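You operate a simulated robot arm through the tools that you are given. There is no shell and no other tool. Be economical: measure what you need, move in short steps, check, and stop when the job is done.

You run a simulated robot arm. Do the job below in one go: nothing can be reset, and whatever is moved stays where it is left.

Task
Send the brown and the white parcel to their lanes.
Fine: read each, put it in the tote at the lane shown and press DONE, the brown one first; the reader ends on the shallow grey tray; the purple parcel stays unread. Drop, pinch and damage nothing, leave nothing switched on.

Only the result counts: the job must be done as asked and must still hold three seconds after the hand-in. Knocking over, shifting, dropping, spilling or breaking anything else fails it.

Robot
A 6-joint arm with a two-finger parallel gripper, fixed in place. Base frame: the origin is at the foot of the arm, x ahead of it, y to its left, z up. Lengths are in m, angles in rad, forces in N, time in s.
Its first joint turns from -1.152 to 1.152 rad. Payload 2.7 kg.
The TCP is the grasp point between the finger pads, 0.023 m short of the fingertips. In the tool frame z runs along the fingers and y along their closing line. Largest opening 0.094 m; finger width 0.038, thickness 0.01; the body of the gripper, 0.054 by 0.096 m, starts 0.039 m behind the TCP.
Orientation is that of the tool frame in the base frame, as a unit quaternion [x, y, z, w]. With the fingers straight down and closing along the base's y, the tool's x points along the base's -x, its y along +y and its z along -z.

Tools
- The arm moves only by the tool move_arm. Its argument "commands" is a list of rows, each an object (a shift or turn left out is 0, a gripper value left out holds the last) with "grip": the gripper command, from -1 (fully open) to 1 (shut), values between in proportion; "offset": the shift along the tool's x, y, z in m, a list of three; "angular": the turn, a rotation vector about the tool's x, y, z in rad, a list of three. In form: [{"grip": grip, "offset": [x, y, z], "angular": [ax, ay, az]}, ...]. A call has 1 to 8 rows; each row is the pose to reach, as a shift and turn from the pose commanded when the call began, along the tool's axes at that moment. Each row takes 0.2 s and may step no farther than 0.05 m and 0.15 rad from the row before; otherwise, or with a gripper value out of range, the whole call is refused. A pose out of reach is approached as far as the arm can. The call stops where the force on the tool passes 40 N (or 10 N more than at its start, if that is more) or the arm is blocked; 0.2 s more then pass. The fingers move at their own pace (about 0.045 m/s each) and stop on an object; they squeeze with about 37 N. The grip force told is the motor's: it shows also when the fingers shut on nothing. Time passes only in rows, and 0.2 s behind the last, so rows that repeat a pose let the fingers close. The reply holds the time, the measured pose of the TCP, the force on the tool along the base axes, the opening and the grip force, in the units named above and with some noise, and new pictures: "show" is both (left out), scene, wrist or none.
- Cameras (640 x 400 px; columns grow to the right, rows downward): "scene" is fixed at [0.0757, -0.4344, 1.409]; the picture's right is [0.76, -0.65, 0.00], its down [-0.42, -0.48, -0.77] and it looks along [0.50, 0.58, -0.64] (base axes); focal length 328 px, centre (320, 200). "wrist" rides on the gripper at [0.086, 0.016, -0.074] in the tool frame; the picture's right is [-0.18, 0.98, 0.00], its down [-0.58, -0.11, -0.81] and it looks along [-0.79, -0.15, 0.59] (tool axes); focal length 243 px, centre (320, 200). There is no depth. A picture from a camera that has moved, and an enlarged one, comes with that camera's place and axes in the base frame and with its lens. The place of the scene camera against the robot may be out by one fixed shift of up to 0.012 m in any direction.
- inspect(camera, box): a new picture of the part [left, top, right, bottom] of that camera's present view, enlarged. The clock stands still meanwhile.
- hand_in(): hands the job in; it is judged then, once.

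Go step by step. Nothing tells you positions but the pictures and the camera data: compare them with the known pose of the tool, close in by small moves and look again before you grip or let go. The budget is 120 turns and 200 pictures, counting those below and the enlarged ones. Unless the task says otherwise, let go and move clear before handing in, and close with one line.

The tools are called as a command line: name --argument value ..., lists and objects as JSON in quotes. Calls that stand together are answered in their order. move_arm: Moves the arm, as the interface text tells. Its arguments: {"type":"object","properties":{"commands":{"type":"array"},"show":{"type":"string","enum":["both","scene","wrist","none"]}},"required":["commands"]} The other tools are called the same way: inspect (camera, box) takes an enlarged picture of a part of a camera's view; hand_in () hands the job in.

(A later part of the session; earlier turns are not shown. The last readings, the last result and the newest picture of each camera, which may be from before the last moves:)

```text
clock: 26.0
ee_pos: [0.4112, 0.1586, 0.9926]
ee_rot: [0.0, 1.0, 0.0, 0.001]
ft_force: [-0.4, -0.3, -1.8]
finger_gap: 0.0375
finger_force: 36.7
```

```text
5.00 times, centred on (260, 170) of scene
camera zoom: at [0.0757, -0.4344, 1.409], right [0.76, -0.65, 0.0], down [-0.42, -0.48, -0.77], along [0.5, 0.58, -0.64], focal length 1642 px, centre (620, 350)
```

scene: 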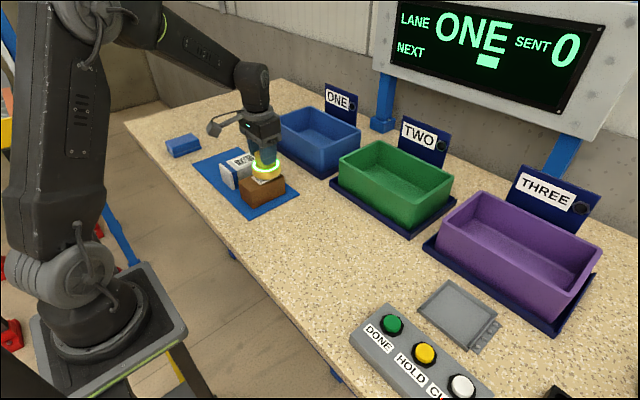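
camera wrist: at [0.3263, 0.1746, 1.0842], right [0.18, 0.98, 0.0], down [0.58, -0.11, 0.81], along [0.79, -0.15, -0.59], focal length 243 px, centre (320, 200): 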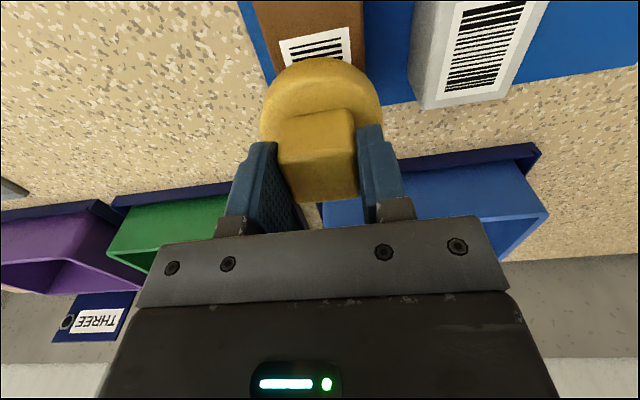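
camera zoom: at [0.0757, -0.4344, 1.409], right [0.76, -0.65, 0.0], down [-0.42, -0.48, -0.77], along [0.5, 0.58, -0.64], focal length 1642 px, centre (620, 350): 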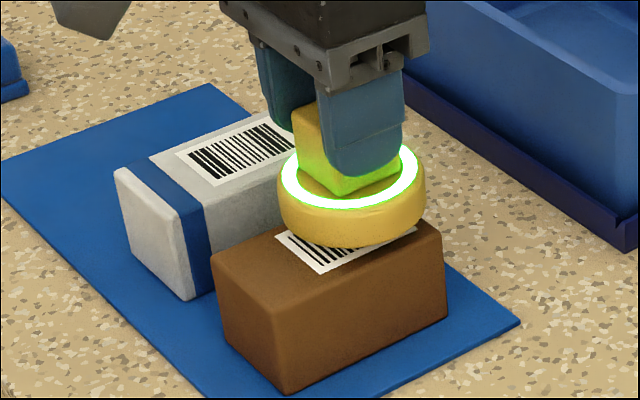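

Brown reads lane ONE, and the reader's ring lit up. I'll lift away and bring the reader back to its tray.

move_arm --commands '[{"offset": [0, 0, -0.035]}, {"offset": [0, 0, -0.07]}, {"offset": [-0.007, -0.045, -0.07]}, {"offset": [-0.014, -0.09, -0.07]}, {"offset": [-0.021, -0.135, -0.07]}, {"offset": [-0.028, -0.18, -0.07]}, {"offset": [-0.035, -0.225, -0.07]}, {"offset": [-0.042, -0.27, -0.07]}]' --show "scene"

inspect --camera "scene" --box '[340, 0, 640, 188]'

```text
clock: 27.8
ee_pos: [0.4516, -0.1126, 1.0632]
ee_rot: [0.0, 1.0, 0.0, 0.0]
ft_force: [1.3, -0.6, -0.8]
finger_gap: 0.0376
finger_force: 37.1
```

scene: 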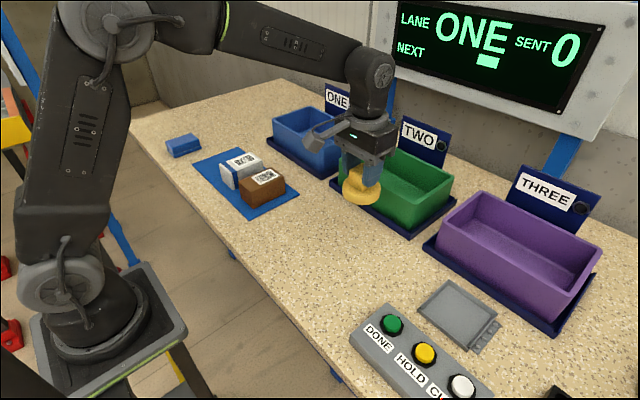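

```text
2.13 times, centred on (490, 94) of scene
camera zoom: at [0.0757, -0.4344, 1.409], right [0.76, -0.65, 0.0], down [-0.42, -0.48, -0.77], along [0.5, 0.58, -0.64], focal length 699 px, centre (-42, 426)
```

zoom: 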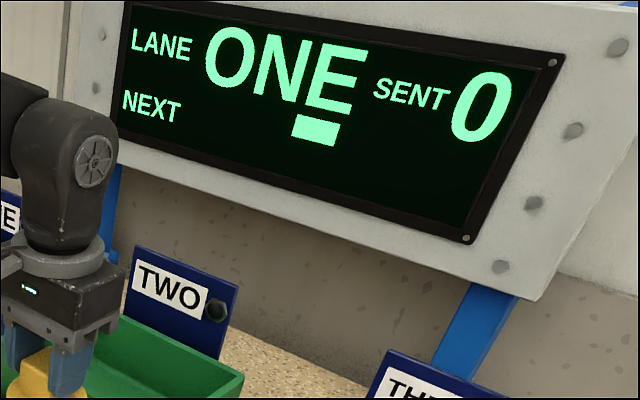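

The ring went off by itself and LANE still shows ONE. I'll carry the reader on to above the tray.

move_arm --commands '[{"offset": [-0.004, -0.045, 0]}, {"offset": [-0.008, -0.09, 0]}, {"offset": [-0.012, -0.135, 0]}, {"offset": [-0.016, -0.18, 0]}, {"offset": [-0.018, -0.215, 0]}, {"offset": [-0.0185, -0.236, 0]}, {"offset": [-0.0185, -0.236, 0.04]}, {"offset": [-0.0185, -0.236, 0.08]}]'

move_arm --commands '[{"offset": [0, 0, 0]}]' --show "none"

inspect --camera "scene" --box '[390, 240, 530, 350]'

```text
clock: 29.6
ee_pos: [0.4713, -0.3512, 0.985]
ee_rot: [0.0, 1.0, 0.0, 0.0]
ft_force: [-0.2, 0.6, -1.3]
finger_gap: 0.0376
finger_force: 36.9
camera wrist: at [0.3858, -0.334, 1.0598], right [0.18, 0.98, 0.0], down [0.58, -0.11, 0.81], along [0.79, -0.15, -0.59], focal length 243 px, centre (320, 200)
```

scene: 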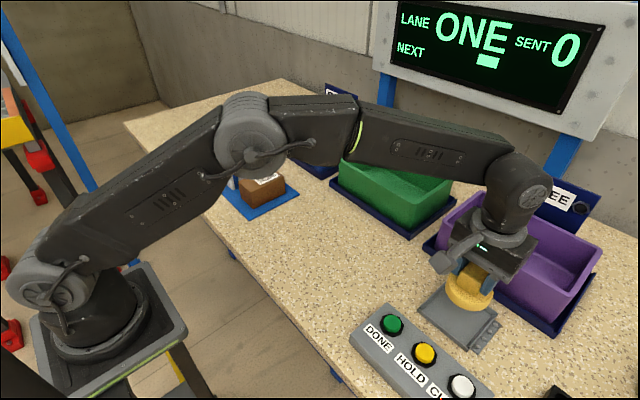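
wrist: 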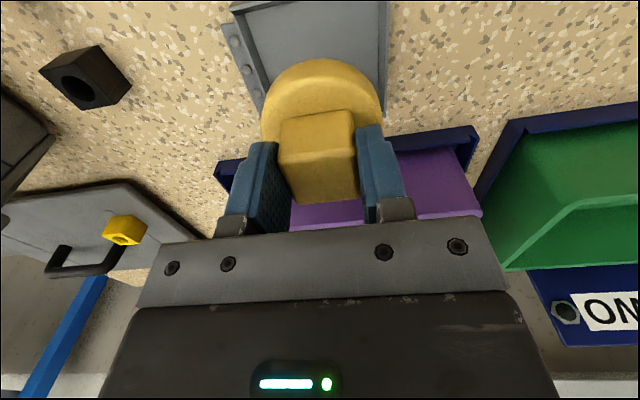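

```text
clock: 30.0
ee_pos: [0.4711, -0.3495, 0.9836]
ee_rot: [0.0, 1.0, 0.0, 0.0]
ft_force: [0.1, 0.3, -1.0]
finger_gap: 0.0375
finger_force: 37.3
```

```text
3.64 times, centred on (460, 295) of scene
camera zoom: at [0.0757, -0.4344, 1.409], right [0.76, -0.65, 0.0], down [-0.42, -0.48, -0.77], along [0.5, 0.58, -0.64], focal length 1194 px, centre (-189, -146)
```

zoom: 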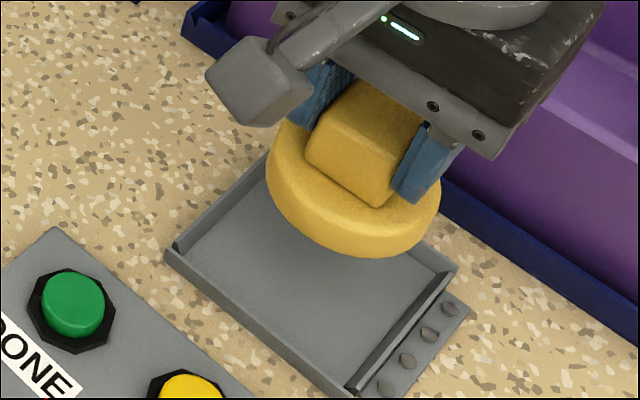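

It's over the tray. I'll lower to just above the original height, then feel for contact.

move_arm --commands '[{"offset": [0, 0, 0.025]}, {"offset": [0, 0, 0.045]}, {"offset": [0, 0, 0.056]}, {"offset": [0, 0, 0.0585]}, {"offset": [0, 0, 0.0595]}, {"offset": [0, 0, 0.0605]}, {"offset": [0, 0, 0.0605]}]'

```text
clock: 31.6
ee_pos: [0.4721, -0.3477, 0.9234]
ee_rot: [0.001, 1.0, -0.001, 0.001]
ft_force: [0.2, -1.1, 3.7]
finger_gap: 0.0375
finger_force: 36.6
camera wrist: at [0.3859, -0.3317, 0.9991], right [0.18, 0.98, 0.0], down [0.58, -0.11, 0.81], along [0.79, -0.15, -0.59], focal length 243 px, centre (320, 200)
```

scene: 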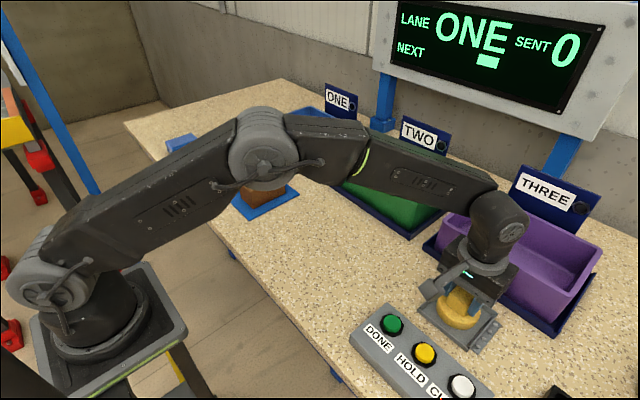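
wrist: 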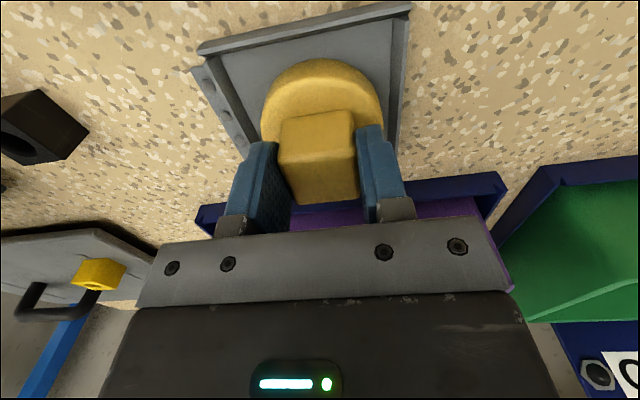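

Contact is 3.7 N, so the puck is seated. I'll open the fingers and lift clear.

move_arm --commands '[{"grip": -1, "offset": [0, 0, 0]}, {"offset": [0, 0, 0]}, {"offset": [0, 0, 0]}, {"offset": [0, 0, 0]}, {"offset": [0, 0, -0.03]}, {"offset": [0, 0, -0.07]}, {"offset": [0, 0, -0.11]}, {"offset": [0, 0, -0.14]}]'

inspect --camera "scene" --box '[390, 240, 530, 350]'

```text
clock: 33.4
ee_pos: [0.4703, -0.3487, 1.0625]
ee_rot: [0.0, 1.0, -0.001, 0.001]
ft_force: [-0.2, 0.0, -0.4]
finger_gap: 0.0939
finger_force: 0.1
camera wrist: at [0.3847, -0.3321, 1.1382], right [0.18, 0.98, 0.0], down [0.58, -0.11, 0.81], along [0.79, -0.15, -0.59], focal length 243 px, centre (320, 200)
```

scene: 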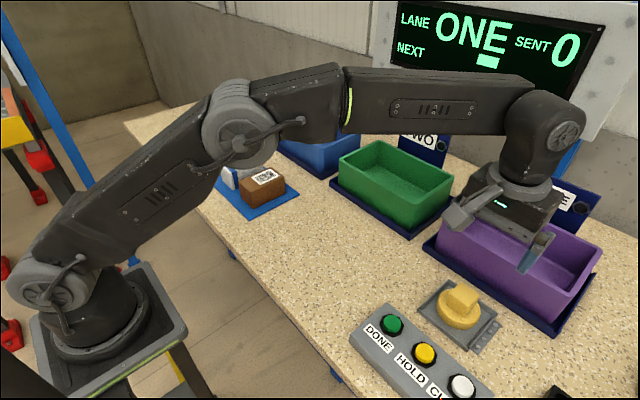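
wrist: 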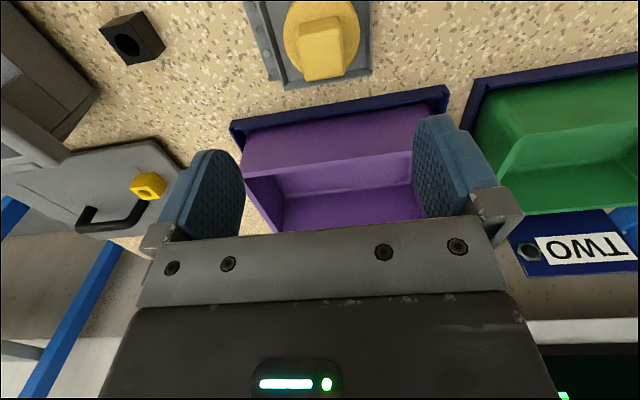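

```text
3.64 times, centred on (460, 295) of scene
camera zoom: at [0.0757, -0.4344, 1.409], right [0.76, -0.65, 0.0], down [-0.42, -0.48, -0.77], along [0.5, 0.58, -0.64], focal length 1194 px, centre (-189, -146)
```

zoom: 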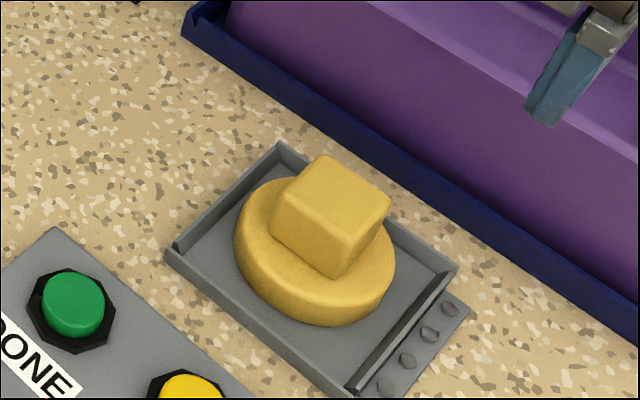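

The reader is back on the tray. Next is the brown parcel, about (0.40, 0.160) and 0.055 wide in y. I'll move there with the fingers partly open so they clear the white one.

move_arm --commands '[{"offset": [0.006, 0.045, 0]}, {"offset": [0.012, 0.09, 0]}, {"offset": [0.018, 0.135, 0]}, {"offset": [0.024, 0.18, 0]}, {"offset": [0.03, 0.225, 0]}, {"offset": [0.036, 0.27, 0]}, {"offset": [0.042, 0.315, 0]}, {"offset": [0.048, 0.36, 0]}]' --show "none"

move_arm --commands '[{"grip": -0.6, "offset": [0.006, 0.045, 0]}, {"offset": [0.012, 0.09, 0]}, {"offset": [0.018, 0.135, 0]}, {"offset": [0.018, 0.149, 0]}, {"offset": [0.018, 0.149, 0]}]'

inspect --camera "wrist" --box '[220, 0, 460, 150]'

inspect --camera "scene" --box '[190, 100, 350, 220]'

```text
clock: 35.2
ee_pos: [0.4247, 0.0129, 1.0659]
ee_rot: [0.001, 1.0, 0.0, 0.0]
ft_force: [0.2, 0.5, -0.2]
finger_gap: 0.0937
finger_force: 0.1
```

```text
clock: 36.4
ee_pos: [0.4064, 0.1617, 1.0626]
ee_rot: [0.001, 1.0, 0.0, 0.001]
ft_force: [0.1, 0.2, 0.6]
finger_gap: 0.0753
finger_force: 0.1
camera wrist: at [0.3206, 0.1778, 1.1384], right [0.18, 0.98, 0.0], down [0.58, -0.11, 0.81], along [0.79, -0.15, -0.59], focal length 243 px, centre (320, 200)
```

scene: 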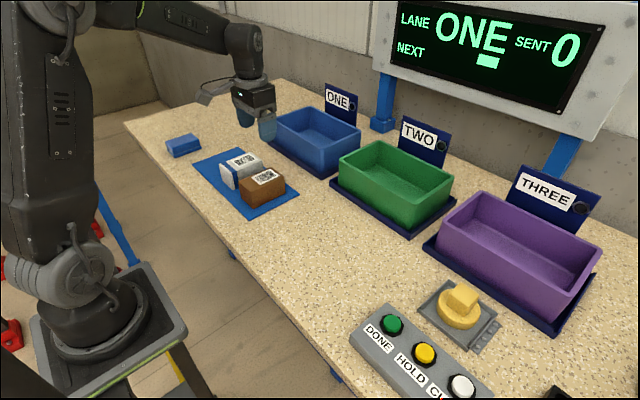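
wrist: 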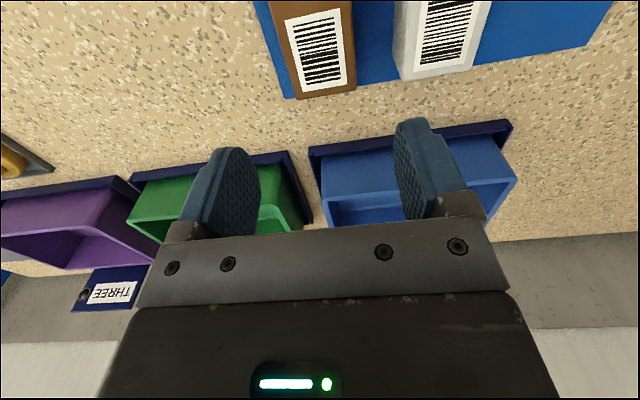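

```text
2.67 times, centred on (340, 75) of wrist
camera zoom: at [0.3206, 0.1778, 1.1384], right [0.18, 0.98, 0.0], down [0.58, -0.11, 0.81], along [0.79, -0.15, -0.59], focal length 647 px, centre (267, 533)
```

zoom: 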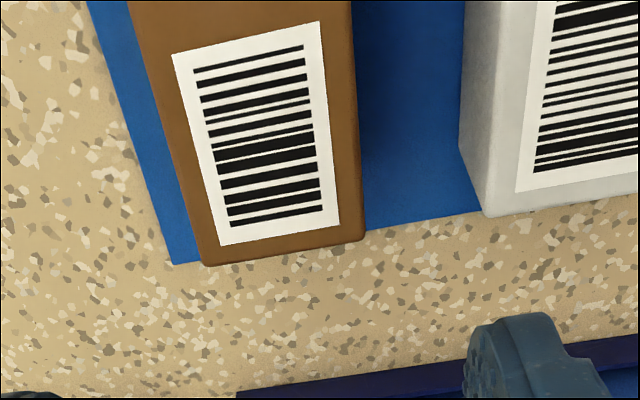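

```text
3.33 times, centred on (270, 160) of scene
camera zoom: at [0.0757, -0.4344, 1.409], right [0.76, -0.65, 0.0], down [-0.42, -0.48, -0.77], along [0.5, 0.58, -0.64], focal length 1095 px, centre (487, 333)
```

zoom: 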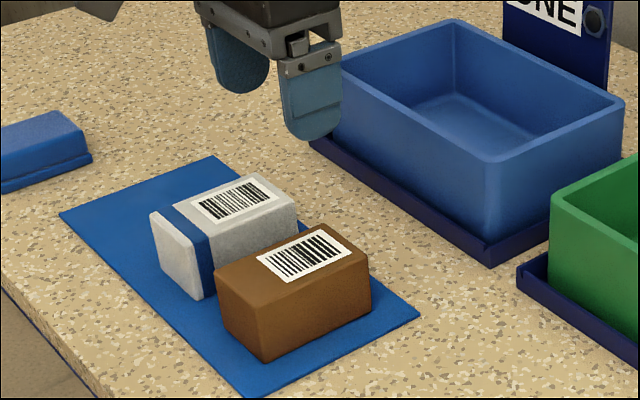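

Brown spans x 0.348–0.443 and y 0.133–0.188. Tote ONE is centred near (0.66, 0.27), quite far out, so I'll test reach there with empty fingers before gripping.

move_arm --commands '[{"offset": [-0.04, 0.018, 0]}, {"offset": [-0.08, 0.036, 0]}, {"offset": [-0.12, 0.054, 0]}, {"offset": [-0.16, 0.072, 0]}, {"offset": [-0.2, 0.09, 0]}, {"offset": [-0.24, 0.108, 0]}, {"offset": [-0.25, 0.108, 0.0]}, {"offset": [-0.25, 0.108, 0.0]}]'

inspect --camera "wrist" --box '[200, 0, 460, 200]'

```text
clock: 38.2
ee_pos: [0.5756, 0.2336, 1.0495]
ee_rot: [0.001, 1.0, -0.001, 0.0]
ft_force: [0.0, -0.5, 0.4]
finger_gap: 0.0753
finger_force: 0.1
out of reach, approached as far as the arm can: row 5, 6, 7, 8
camera wrist: at [0.4902, 0.2493, 1.1247], right [0.18, 0.98, 0.0], down [0.58, -0.11, 0.81], along [0.79, -0.15, -0.59], focal length 243 px, centre (320, 200)
```

scene: 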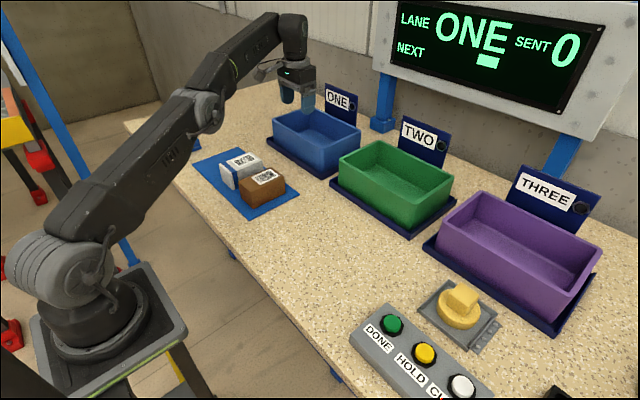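
wrist: 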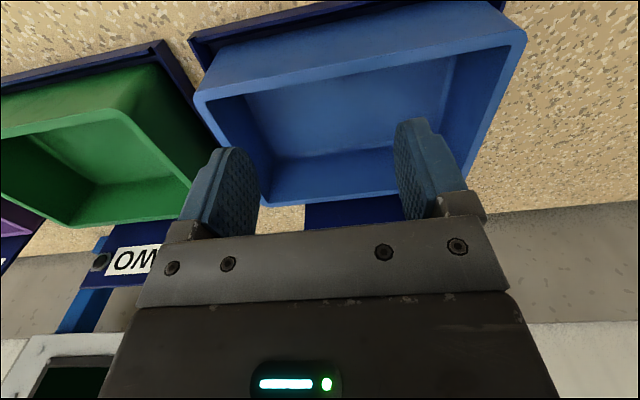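

```text
2.00 times, centred on (330, 100) of wrist
camera zoom: at [0.4902, 0.2493, 1.1247], right [0.18, 0.98, 0.0], down [0.58, -0.11, 0.81], along [0.79, -0.15, -0.59], focal length 485 px, centre (300, 400)
```

zoom: 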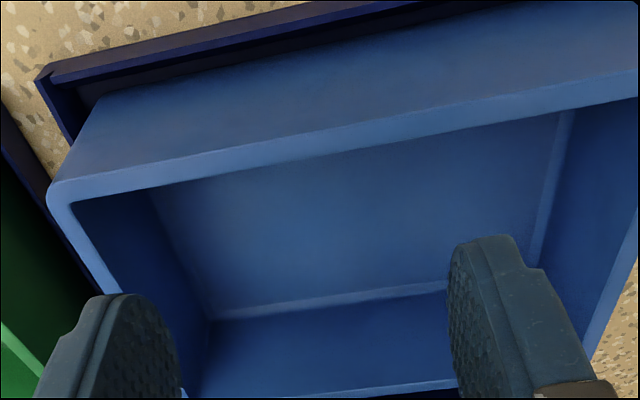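

Tool-down reach ends near r = 0.62–0.64, a bit short. Tilting the fingers about 0.25 rad forward both when grasping and when placing keeps the parcel level and adds enough reach. I'll go back to the brown parcel with that tilt.

move_arm --commands '[{"offset": [0.035, -0.0145, 0]}, {"offset": [0.07, -0.029, 0]}, {"offset": [0.105, -0.0435, 0]}, {"offset": [0.14, -0.058, 0]}, {"offset": [0.175, -0.071, 0], "angular": [0, -0.125, 0]}, {"offset": [0.1896, -0.0726, 0], "angular": [0, -0.25, 0]}, {"offset": [0.1896, -0.0726, 0.03], "angular": [0, -0.25, 0]}, {"offset": [0.1896, -0.0726, 0.05], "angular": [0, -0.25, 0]}]'

inspect --camera "wrist" --box '[220, 0, 460, 150]'

```text
clock: 40.0
ee_pos: [0.3873, 0.1639, 0.995]
ee_rot: [0.0, 0.992, -0.001, 0.125]
ft_force: [-0.3, 0.4, -1.5]
finger_gap: 0.0755
finger_force: 0.0
camera wrist: at [0.2853, 0.1803, 1.0471], right [0.18, 0.98, 0.05], down [0.36, -0.11, 0.93], along [0.91, -0.15, -0.38], focal length 243 px, centre (320, 200)
```

scene: 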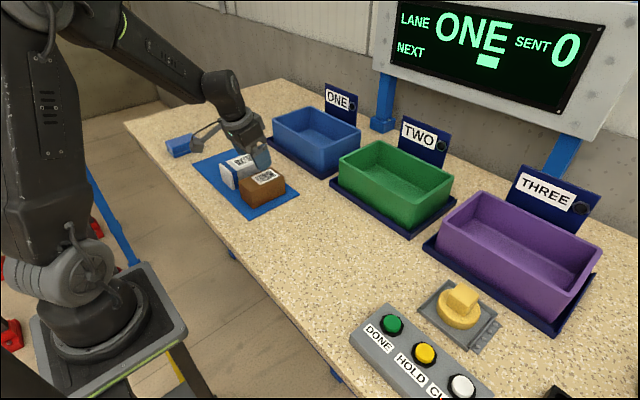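
wrist: 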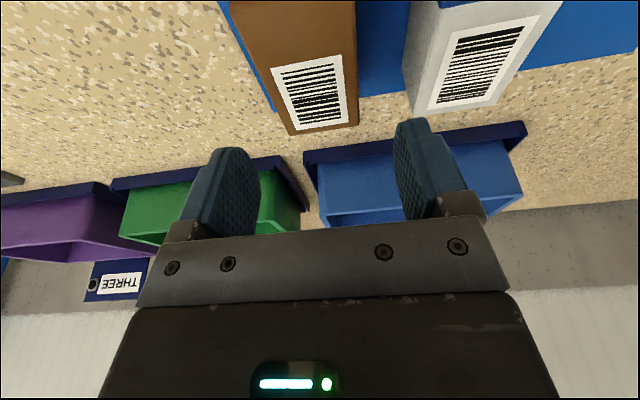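

```text
2.67 times, centred on (340, 75) of wrist
camera zoom: at [0.2853, 0.1803, 1.0471], right [0.18, 0.98, 0.05], down [0.36, -0.11, 0.93], along [0.91, -0.15, -0.38], focal length 647 px, centre (267, 533)
```

zoom: 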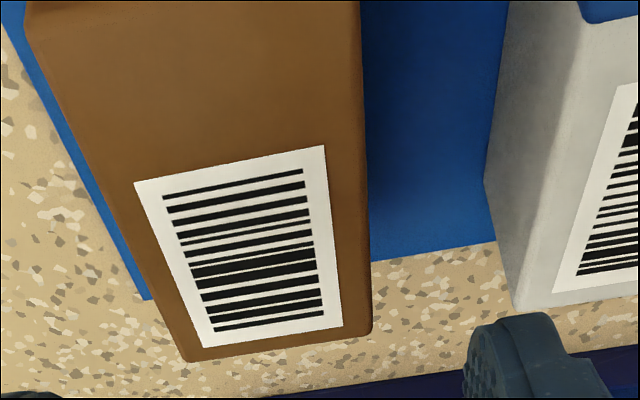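

The tilted tool is centred over the brown parcel. Descending vertically to z≈0.905.

move_arm --commands '[{"offset": [0.0074, -0.002, 0.0291]}, {"offset": [0.0136, -0.002, 0.0533]}, {"offset": [0.0185, -0.002, 0.0727]}, {"offset": [0.0222, -0.002, 0.0872]}, {"offset": [0.0222, -0.002, 0.0872]}]'

inspect --camera "scene" --box '[190, 110, 310, 220]'

```text
clock: 41.2
ee_pos: [0.3855, 0.1621, 0.9045]
ee_rot: [0.001, 0.992, 0.0, 0.124]
ft_force: [-0.3, -0.2, 0.2]
finger_gap: 0.0753
finger_force: 0.1
camera wrist: at [0.2858, 0.1787, 0.9575], right [0.18, 0.98, 0.05], down [0.36, -0.11, 0.93], along [0.91, -0.15, -0.38], focal length 243 px, centre (320, 200)
```

scene: 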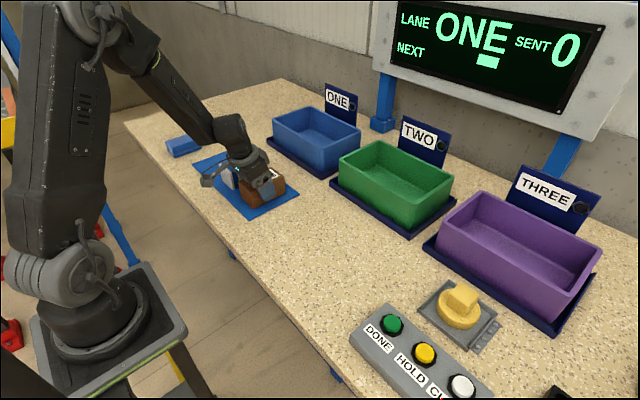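
wrist: 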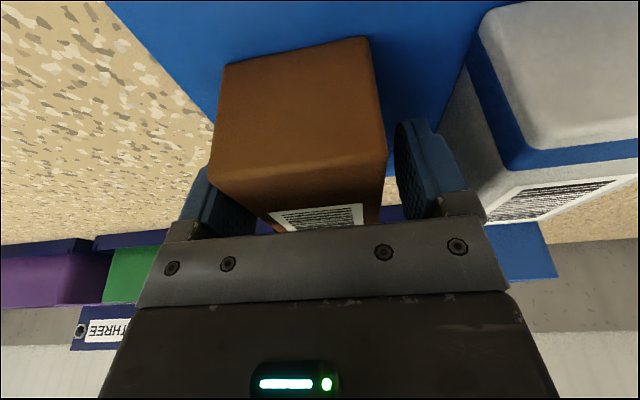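

```text
3.64 times, centred on (250, 165) of scene
camera zoom: at [0.0757, -0.4344, 1.409], right [0.76, -0.65, 0.0], down [-0.42, -0.48, -0.77], along [0.5, 0.58, -0.64], focal length 1194 px, centre (574, 327)
```

zoom: 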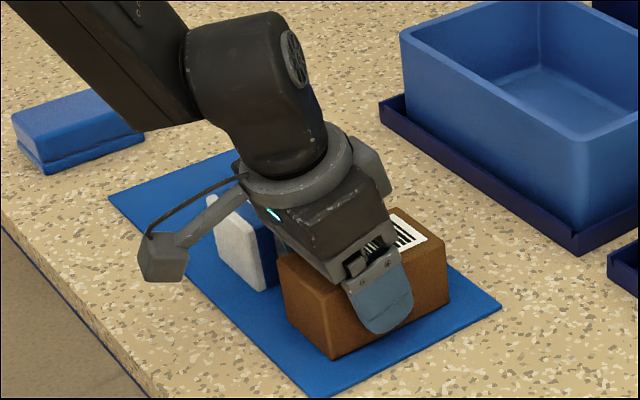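

The fingers straddle the brown parcel with clearance. Closing.

move_arm --commands '[{"grip": 1}, {}, {}, {}, {"offset": [-0.0012, 0, -0.0048]}, {"offset": [-0.0037, 0, -0.0145]}, {"offset": [-0.0074, 0, -0.029]}, {"offset": [-0.0074, 0, -0.029]}]'

inspect --camera "scene" --box '[190, 110, 310, 220]'

```text
clock: 43.0
ee_pos: [0.3868, 0.1619, 0.9366]
ee_rot: [0.0, 0.992, 0.0, 0.124]
ft_force: [-0.4, 0.8, -1.6]
finger_gap: 0.0597
finger_force: 36.9
camera wrist: at [0.2852, 0.178, 0.9885], right [0.18, 0.98, 0.05], down [0.36, -0.11, 0.93], along [0.91, -0.15, -0.38], focal length 243 px, centre (320, 200)
```

scene: 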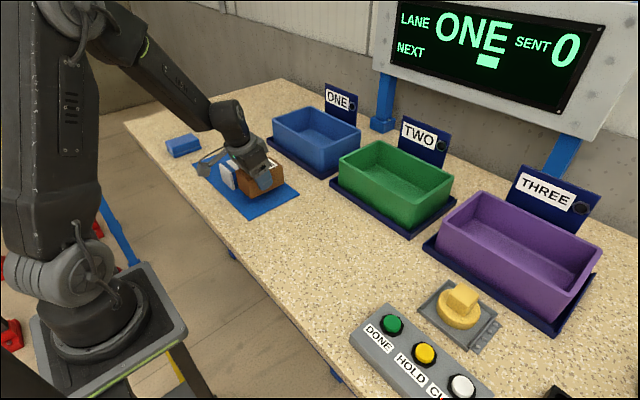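
wrist: 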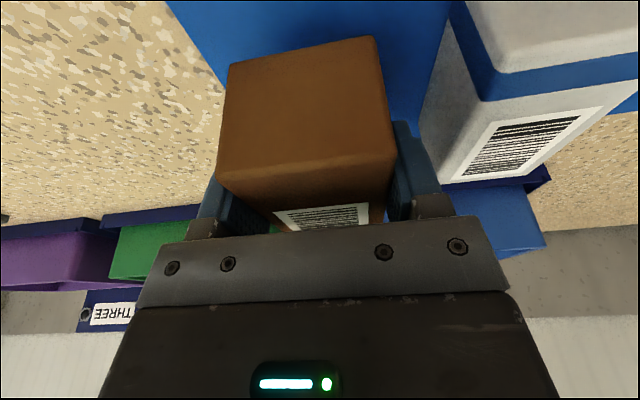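

```text
3.64 times, centred on (250, 165) of scene
camera zoom: at [0.0757, -0.4344, 1.409], right [0.76, -0.65, 0.0], down [-0.42, -0.48, -0.77], along [0.5, 0.58, -0.64], focal length 1194 px, centre (574, 327)
```

zoom: 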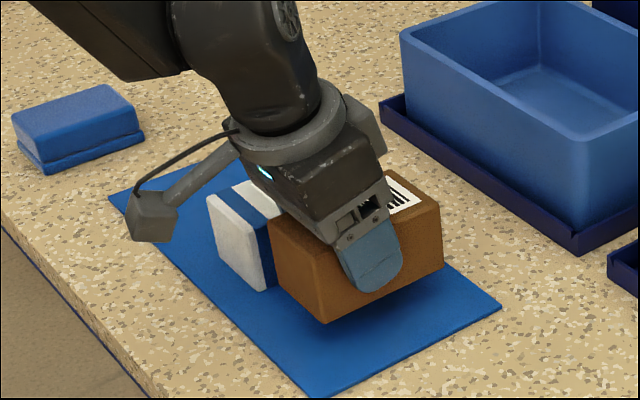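

Brown is lifted and level, 0.060 wide. I'll raise it and carry it over tote ONE.

move_arm --commands '[{"offset": [-0.0084, 0, -0.033]}, {"offset": [-0.0168, 0, -0.0659]}, {"offset": [-0.0561, 0.0088, -0.0559]}, {"offset": [-0.0953, 0.0177, -0.0459]}, {"offset": [-0.1346, 0.0265, -0.0359]}, {"offset": [-0.1738, 0.0353, -0.0259]}, {"offset": [-0.2131, 0.0442, -0.0159]}, {"offset": [-0.2523, 0.053, -0.0059]}]'

inspect --camera "scene" --box '[240, 50, 400, 190]'

inspect --camera "wrist" --box '[180, 0, 460, 240]'

```text
clock: 44.8
ee_pos: [0.628, 0.2151, 1.0051]
ee_rot: [0.0, 0.992, 0.0, 0.124]
ft_force: [0.2, -0.6, -1.0]
finger_gap: 0.0597
finger_force: 36.9
camera wrist: at [0.5268, 0.2313, 1.057], right [0.18, 0.98, 0.04], down [0.37, -0.11, 0.92], along [0.91, -0.15, -0.38], focal length 243 px, centre (320, 200)
```

scene: 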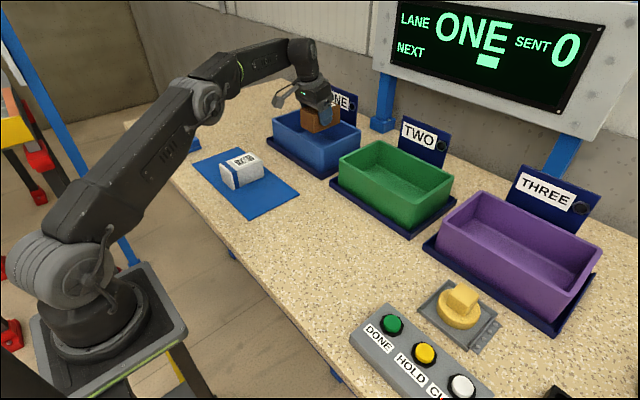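
wrist: 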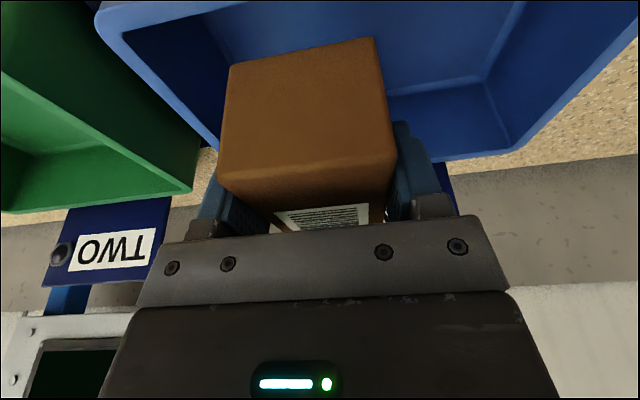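

```text
2.86 times, centred on (320, 120) of scene
camera zoom: at [0.0757, -0.4344, 1.409], right [0.76, -0.65, 0.0], down [-0.42, -0.48, -0.77], along [0.5, 0.58, -0.64], focal length 938 px, centre (320, 429)
```

zoom: 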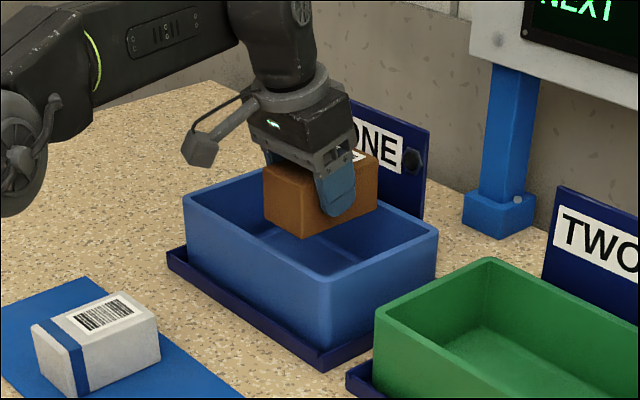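

```text
1.67 times, centred on (320, 120) of wrist
camera zoom: at [0.5268, 0.2313, 1.057], right [0.18, 0.98, 0.04], down [0.37, -0.11, 0.92], along [0.91, -0.15, -0.38], focal length 404 px, centre (320, 333)
```

zoom: 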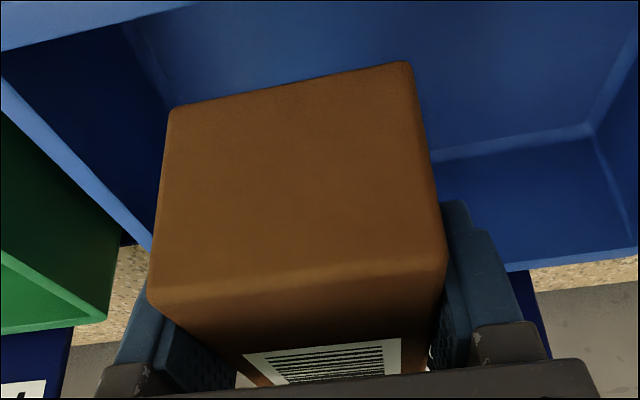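

It's over tote ONE. I'll nudge 8 mm farther in for wall clearance, then lower.

move_arm --commands '[{"offset": [-0.0078, 0, 0.002]}, {"offset": [-0.0029, 0, 0.0214]}, {"offset": [0.0021, 0, 0.0408]}, {"offset": [0.007, 0, 0.0601]}, {"offset": [0.0107, 0, 0.0747]}, {"offset": [0.0107, 0, 0.0747]}]'

inspect --camera "scene" --box '[240, 50, 400, 190]'

```text
clock: 46.2
ee_pos: [0.6378, 0.2148, 0.9292]
ee_rot: [0.0, 0.992, 0.0, 0.125]
ft_force: [-0.6, 0.2, -0.7]
finger_gap: 0.0597
finger_force: 37.1
camera wrist: at [0.5371, 0.2306, 0.9814], right [0.18, 0.98, 0.05], down [0.36, -0.11, 0.93], along [0.91, -0.15, -0.38], focal length 243 px, centre (320, 200)
```

scene: 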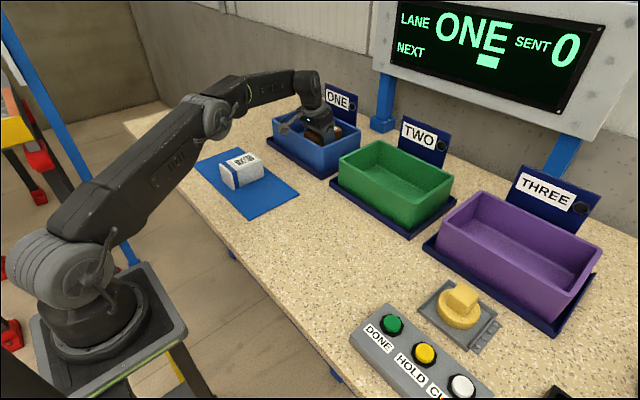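
wrist: 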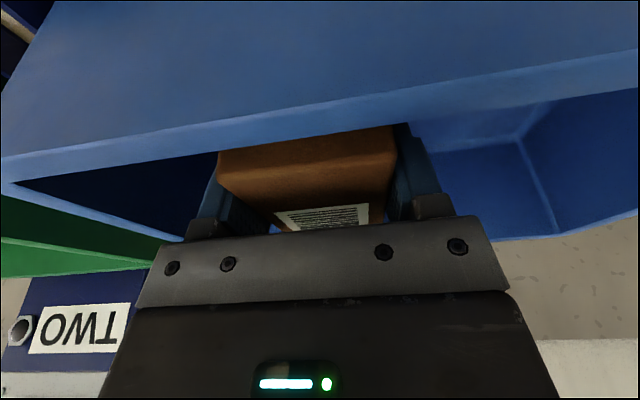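

```text
2.86 times, centred on (320, 120) of scene
camera zoom: at [0.0757, -0.4344, 1.409], right [0.76, -0.65, 0.0], down [-0.42, -0.48, -0.77], along [0.5, 0.58, -0.64], focal length 938 px, centre (320, 429)
```

zoom: 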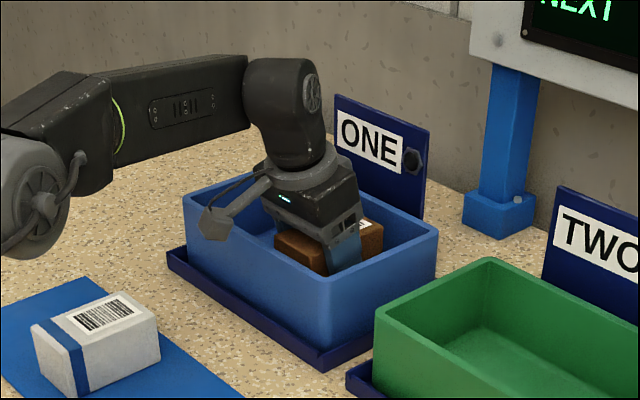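

It's inside the tote with the walls clear. I'll feel for the floor in small steps.

move_arm --commands '[{"offset": [0.0005, 0, 0.0019]}, {"offset": [0.001, 0, 0.0039]}, {"offset": [0.0015, 0, 0.0058]}, {"offset": [0.002, 0, 0.0078]}, {"offset": [0.002, 0, 0.0078]}]' --show "none"

```text
clock: 47.4
ee_pos: [0.639, 0.2137, 0.9207]
ee_rot: [0.0, 0.992, 0.0, 0.125]
ft_force: [-0.3, 0.3, -1.0]
finger_gap: 0.0598
finger_force: 37.6
```

move_arm --commands '[{"offset": [0.0005, 0, 0.0019]}, {"offset": [0.0007, 0, 0.0029]}, {"offset": [0.001, 0, 0.0039]}, {"offset": [0.001, 0, 0.0039]}]' --show "none"

```text
clock: 48.4
ee_pos: [0.638, 0.2123, 0.917]
ee_rot: [-0.001, 0.992, 0.0, 0.124]
ft_force: [-0.3, 0.1, -3.3]
finger_gap: 0.0598
finger_force: 36.8
```

No floor contact yet, so I'll continue down.

move_arm --commands '[{"offset": [0.0003, 0, 0.001]}, {"offset": [0.0005, 0, 0.0019]}, {"offset": [0.0005, 0, 0.0019]}]'

inspect --camera "scene" --box '[260, 70, 380, 180]'

```text
clock: 49.2
ee_pos: [0.6378, 0.2136, 0.9148]
ee_rot: [0.0, 0.992, 0.0, 0.125]
ft_force: [-0.6, 0.8, -0.9]
finger_gap: 0.0596
finger_force: 37.4
camera wrist: at [0.5366, 0.2302, 0.9669], right [0.18, 0.98, 0.05], down [0.36, -0.11, 0.93], along [0.91, -0.15, -0.38], focal length 243 px, centre (320, 200)
```

scene: 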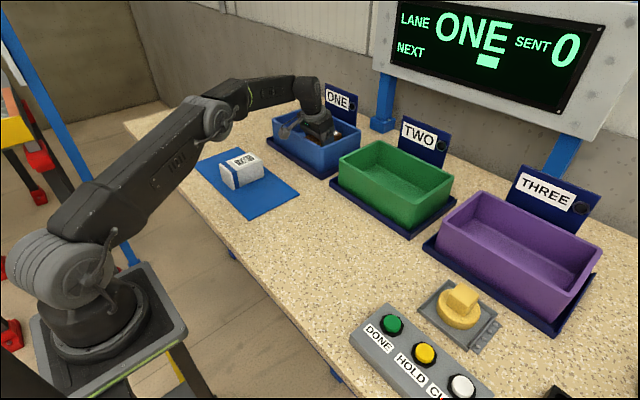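
wrist: 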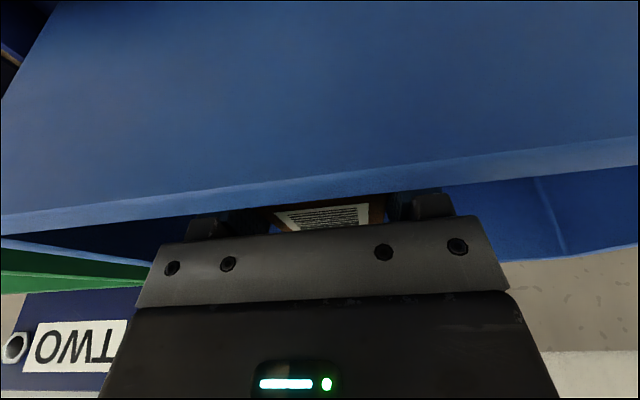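

```text
3.64 times, centred on (320, 125) of scene
camera zoom: at [0.0757, -0.4344, 1.409], right [0.76, -0.65, 0.0], down [-0.42, -0.48, -0.77], along [0.5, 0.58, -0.64], focal length 1194 px, centre (320, 473)
```

zoom: 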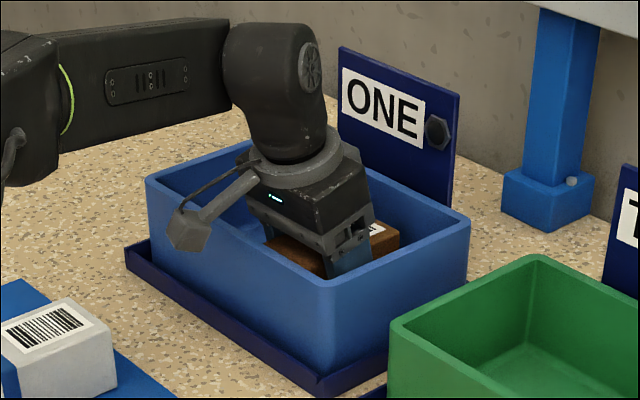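

move_arm --commands '[{"offset": [0.0003, 0, 0.001]}, {"offset": [0.0005, 0, 0.0019]}, {"offset": [0.0005, 0, 0.0019]}]' --show "none"

inspect --camera "scene" --box '[270, 90, 370, 170]'

```text
clock: 50.0
ee_pos: [0.6386, 0.214, 0.9123]
ee_rot: [0.0, 0.992, 0.001, 0.125]
ft_force: [0.0, 0.6, -1.3]
finger_gap: 0.0597
finger_force: 36.7
```

```text
5.00 times, centred on (320, 130) of scene
camera zoom: at [0.0757, -0.4344, 1.409], right [0.76, -0.65, 0.0], down [-0.42, -0.48, -0.77], along [0.5, 0.58, -0.64], focal length 1642 px, centre (320, 550)
```

zoom: 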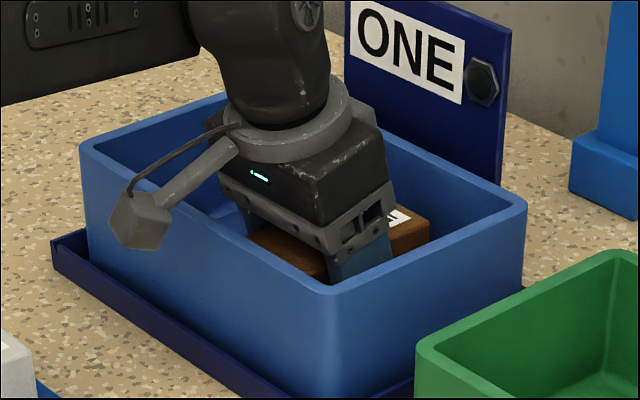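

move_arm --commands '[{"offset": [0.0003, 0, 0.001]}, {"offset": [0.0005, 0, 0.0019]}, {"offset": [0.0005, 0, 0.0019]}]' --show "none"

move_arm --commands '[{"offset": [0.0003, 0, 0.001]}, {"offset": [0.0003, 0, 0.001]}]' --show "none"

```text
clock: 50.8
ee_pos: [0.6382, 0.2135, 0.9107]
ee_rot: [0.0, 0.992, 0.0, 0.125]
ft_force: [0.1, 0.1, -1.4]
finger_gap: 0.0594
finger_force: 36.9
```

```text
clock: 51.4
ee_pos: [0.6387, 0.2132, 0.9104]
ee_rot: [0.0, 0.992, 0.001, 0.125]
ft_force: [2.2, -0.6, 1.9]
finger_gap: 0.0596
finger_force: 36.6
```

move_arm --commands '[{"offset": [0.0002, 0, 0.0007]}, {"offset": [0.0002, 0, 0.0007]}]' --show "none"

inspect --camera "scene" --box '[270, 90, 370, 170]'

```text
clock: 52.0
ee_pos: [0.6379, 0.2131, 0.9096]
ee_rot: [0.0, 0.992, 0.0, 0.126]
ft_force: [-2.3, -2.8, 9.1]
finger_gap: 0.0598
finger_force: 37.0
```

```text
5.00 times, centred on (320, 130) of scene
camera zoom: at [0.0754, -0.4345, 1.409], right [0.76, -0.65, 0.0], down [-0.42, -0.48, -0.77], along [0.5, 0.58, -0.64], focal length 1642 px, centre (320, 550)
```

zoom: 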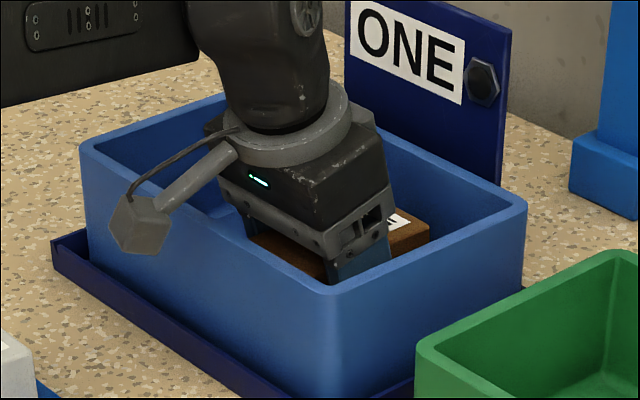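

Floor contact is 9 N. I'll open and rise vertically.

move_arm --commands '[{"grip": -0.6}, {}, {}, {"offset": [-0.0025, 0, -0.0097]}, {"offset": [-0.0099, 0, -0.0388]}, {"offset": [-0.0198, 0, -0.0775]}, {"offset": [-0.0297, 0, -0.116]}, {"offset": [-0.0297, 0, -0.116]}]'

inspect --camera "scene" --box '[240, 50, 400, 190]'

```text
clock: 53.8
ee_pos: [0.6317, 0.2132, 1.0266]
ee_rot: [0.0, 0.992, 0.0, 0.125]
ft_force: [0.0, -0.3, 0.2]
finger_gap: 0.0753
finger_force: 0.0
out of reach, approached as far as the arm can: row 7, 8
camera wrist: at [0.5308, 0.2292, 1.0787], right [0.18, 0.98, 0.04], down [0.36, -0.11, 0.93], along [0.91, -0.15, -0.38], focal length 243 px, centre (320, 200)
```

scene: 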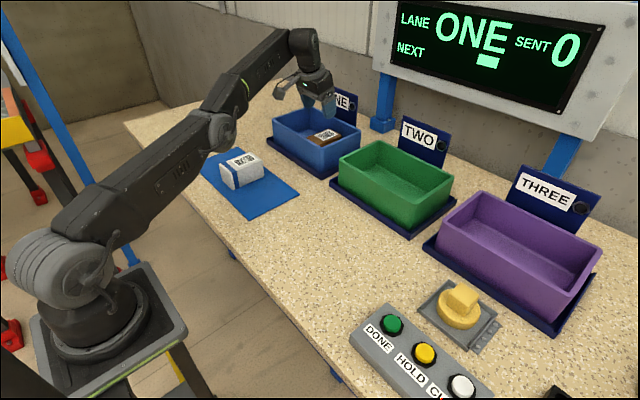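
wrist: 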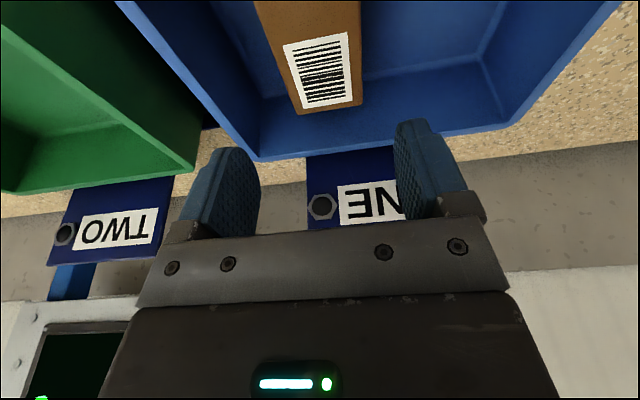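

```text
2.86 times, centred on (320, 120) of scene
camera zoom: at [0.0757, -0.4344, 1.409], right [0.76, -0.65, 0.0], down [-0.42, -0.48, -0.77], along [0.5, 0.58, -0.64], focal length 938 px, centre (320, 429)
```

zoom: 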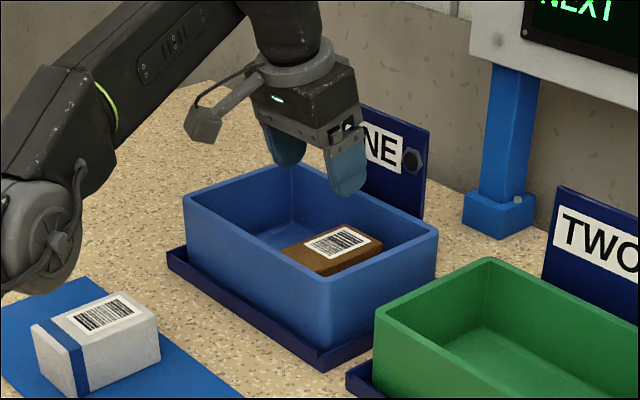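

Brown lies flat in tote ONE. Next I'll straighten up, shut the fingers and go to the DONE button.

move_arm --commands '[{"grip": 1, "offset": [0.036, -0.02, -0.0092]}, {"offset": [0.0727, -0.04, -0.0185], "angular": [0, 0.1, 0]}, {"offset": [0.109, -0.06, -0.0278], "angular": [0, 0.2, 0]}, {"offset": [0.1454, -0.08, -0.037], "angular": [0, 0.25, 0]}, {"offset": [0.1454, -0.08, -0.037], "angular": [0, 0.25, 0]}]' --show "none"

```text
clock: 55.0
ee_pos: [0.4828, 0.1335, 1.0275]
ee_rot: [0.0, 1.0, 0.0, 0.0]
ft_force: [-0.4, 0.0, -0.1]
finger_gap: 0.0
finger_force: 34.4
```

move_arm --commands '[{"offset": [0.014, -0.046, 0]}, {"offset": [0.028, -0.092, 0]}, {"offset": [0.042, -0.138, 0]}, {"offset": [0.056, -0.184, 0]}, {"offset": [0.07, -0.23, 0]}, {"offset": [0.084, -0.276, 0]}, {"offset": [0.098, -0.322, 0]}, {"offset": [0.112, -0.368, 0]}]' --show "none"

move_arm --commands '[{"offset": [0.008, -0.03, 0]}, {"offset": [0.0165, -0.0585, 0]}, {"offset": [0.0165, -0.0585, 0.03]}, {"offset": [0.0165, -0.0585, 0.03]}]'

inspect --camera "wrist" --box '[220, 0, 460, 150]'

inspect --camera "scene" --box '[340, 230, 500, 400]'

```text
clock: 56.8
ee_pos: [0.3673, -0.2352, 1.0277]
ee_rot: [-0.001, 1.0, 0.0, 0.0]
ft_force: [-0.2, 1.2, 0.5]
finger_gap: 0.0
finger_force: 37.1
```

```text
clock: 57.8
ee_pos: [0.3522, -0.2953, 0.9982]
ee_rot: [0.0, 1.0, 0.0, 0.0]
ft_force: [-0.7, -0.1, 0.9]
finger_gap: 0.0001
finger_force: 37.4
camera wrist: at [0.2671, -0.2791, 1.0734], right [0.18, 0.98, 0.0], down [0.58, -0.11, 0.81], along [0.79, -0.15, -0.59], focal length 243 px, centre (320, 200)
```

scene: 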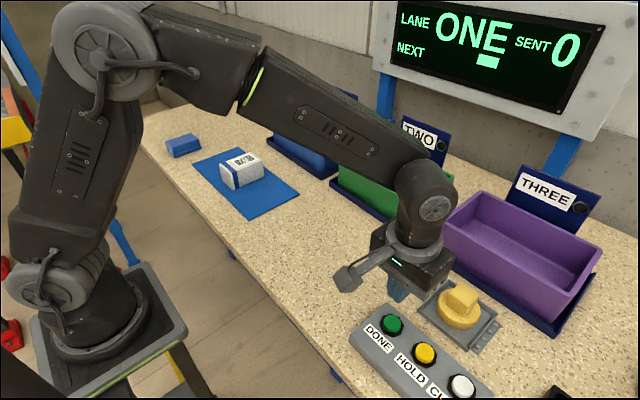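
wrist: 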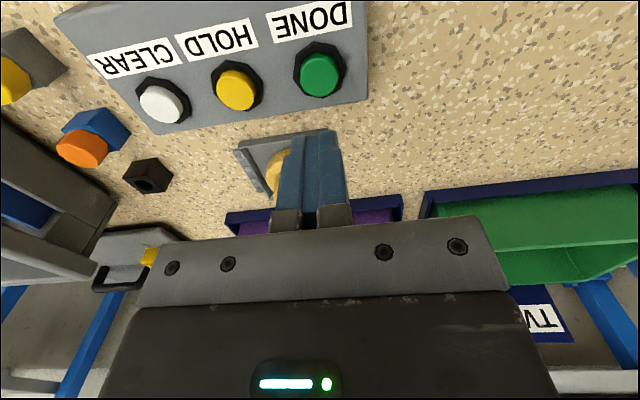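

```text
2.67 times, centred on (340, 75) of wrist
camera zoom: at [0.2671, -0.2791, 1.0734], right [0.18, 0.98, 0.0], down [0.58, -0.11, 0.81], along [0.79, -0.15, -0.59], focal length 647 px, centre (267, 533)
```

zoom: 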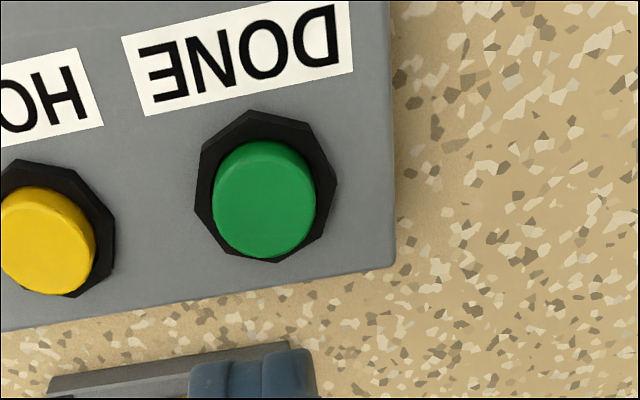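

```text
2.35 times, centred on (420, 315) of scene
camera zoom: at [0.0757, -0.4344, 1.409], right [0.76, -0.65, 0.0], down [-0.42, -0.48, -0.77], along [0.5, 0.58, -0.64], focal length 773 px, centre (85, -71)
```

zoom: 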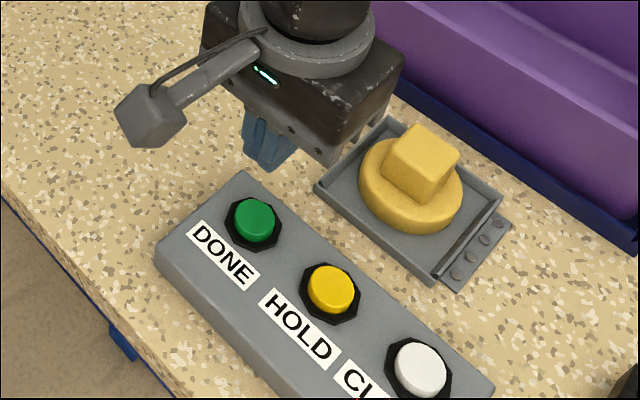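

The TCP is right above DONE (0.352, -0.296), whose top is at z≈0.90. I'll go down to just above it, then press in millimetres.

move_arm --commands '[{"offset": [0, 0, 0.035]}, {"offset": [0, 0, 0.066]}, {"offset": [0, 0, 0.07]}, {"offset": [0, 0, 0.073]}, {"offset": [0, 0, 0.075]}, {"offset": [0, 0, 0.075]}]'

inspect --camera "scene" --box '[340, 270, 460, 370]'

```text
clock: 59.2
ee_pos: [0.3536, -0.2939, 0.9226]
ee_rot: [0.0, 1.0, 0.0, 0.0]
ft_force: [-0.7, -0.2, 0.2]
finger_gap: 0.0
finger_force: 36.5
camera wrist: at [0.268, -0.2777, 0.9987], right [0.18, 0.98, 0.0], down [0.58, -0.11, 0.81], along [0.79, -0.15, -0.59], focal length 243 px, centre (320, 200)
```

scene: 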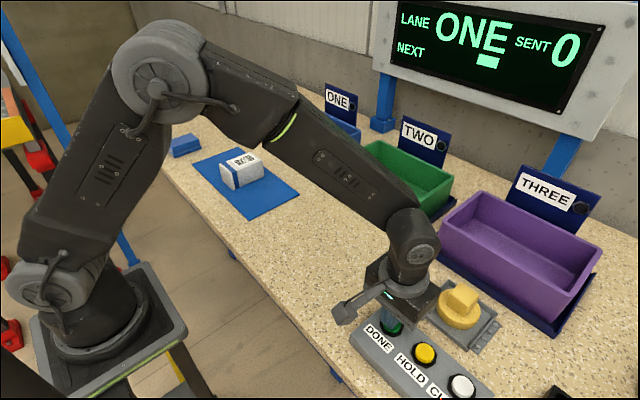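
wrist: 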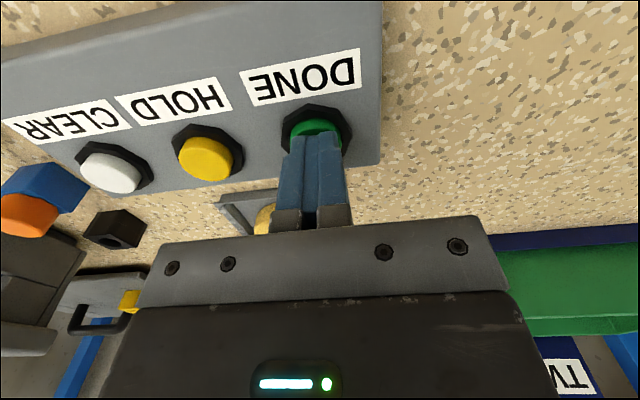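

```text
4.00 times, centred on (400, 320) of scene
camera zoom: at [0.0757, -0.4344, 1.409], right [0.76, -0.65, 0.0], down [-0.42, -0.48, -0.77], along [0.5, 0.58, -0.64], focal length 1314 px, centre (0, -280)
```

zoom: 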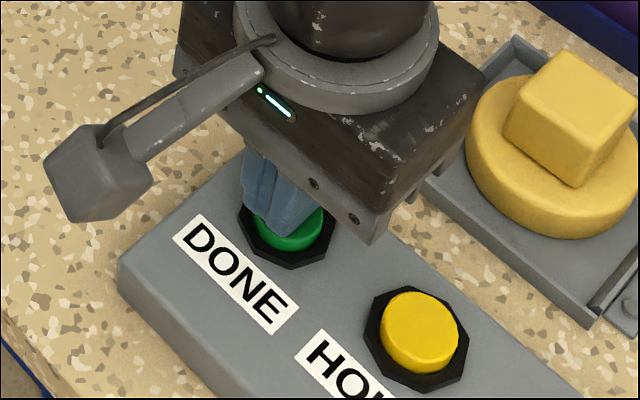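

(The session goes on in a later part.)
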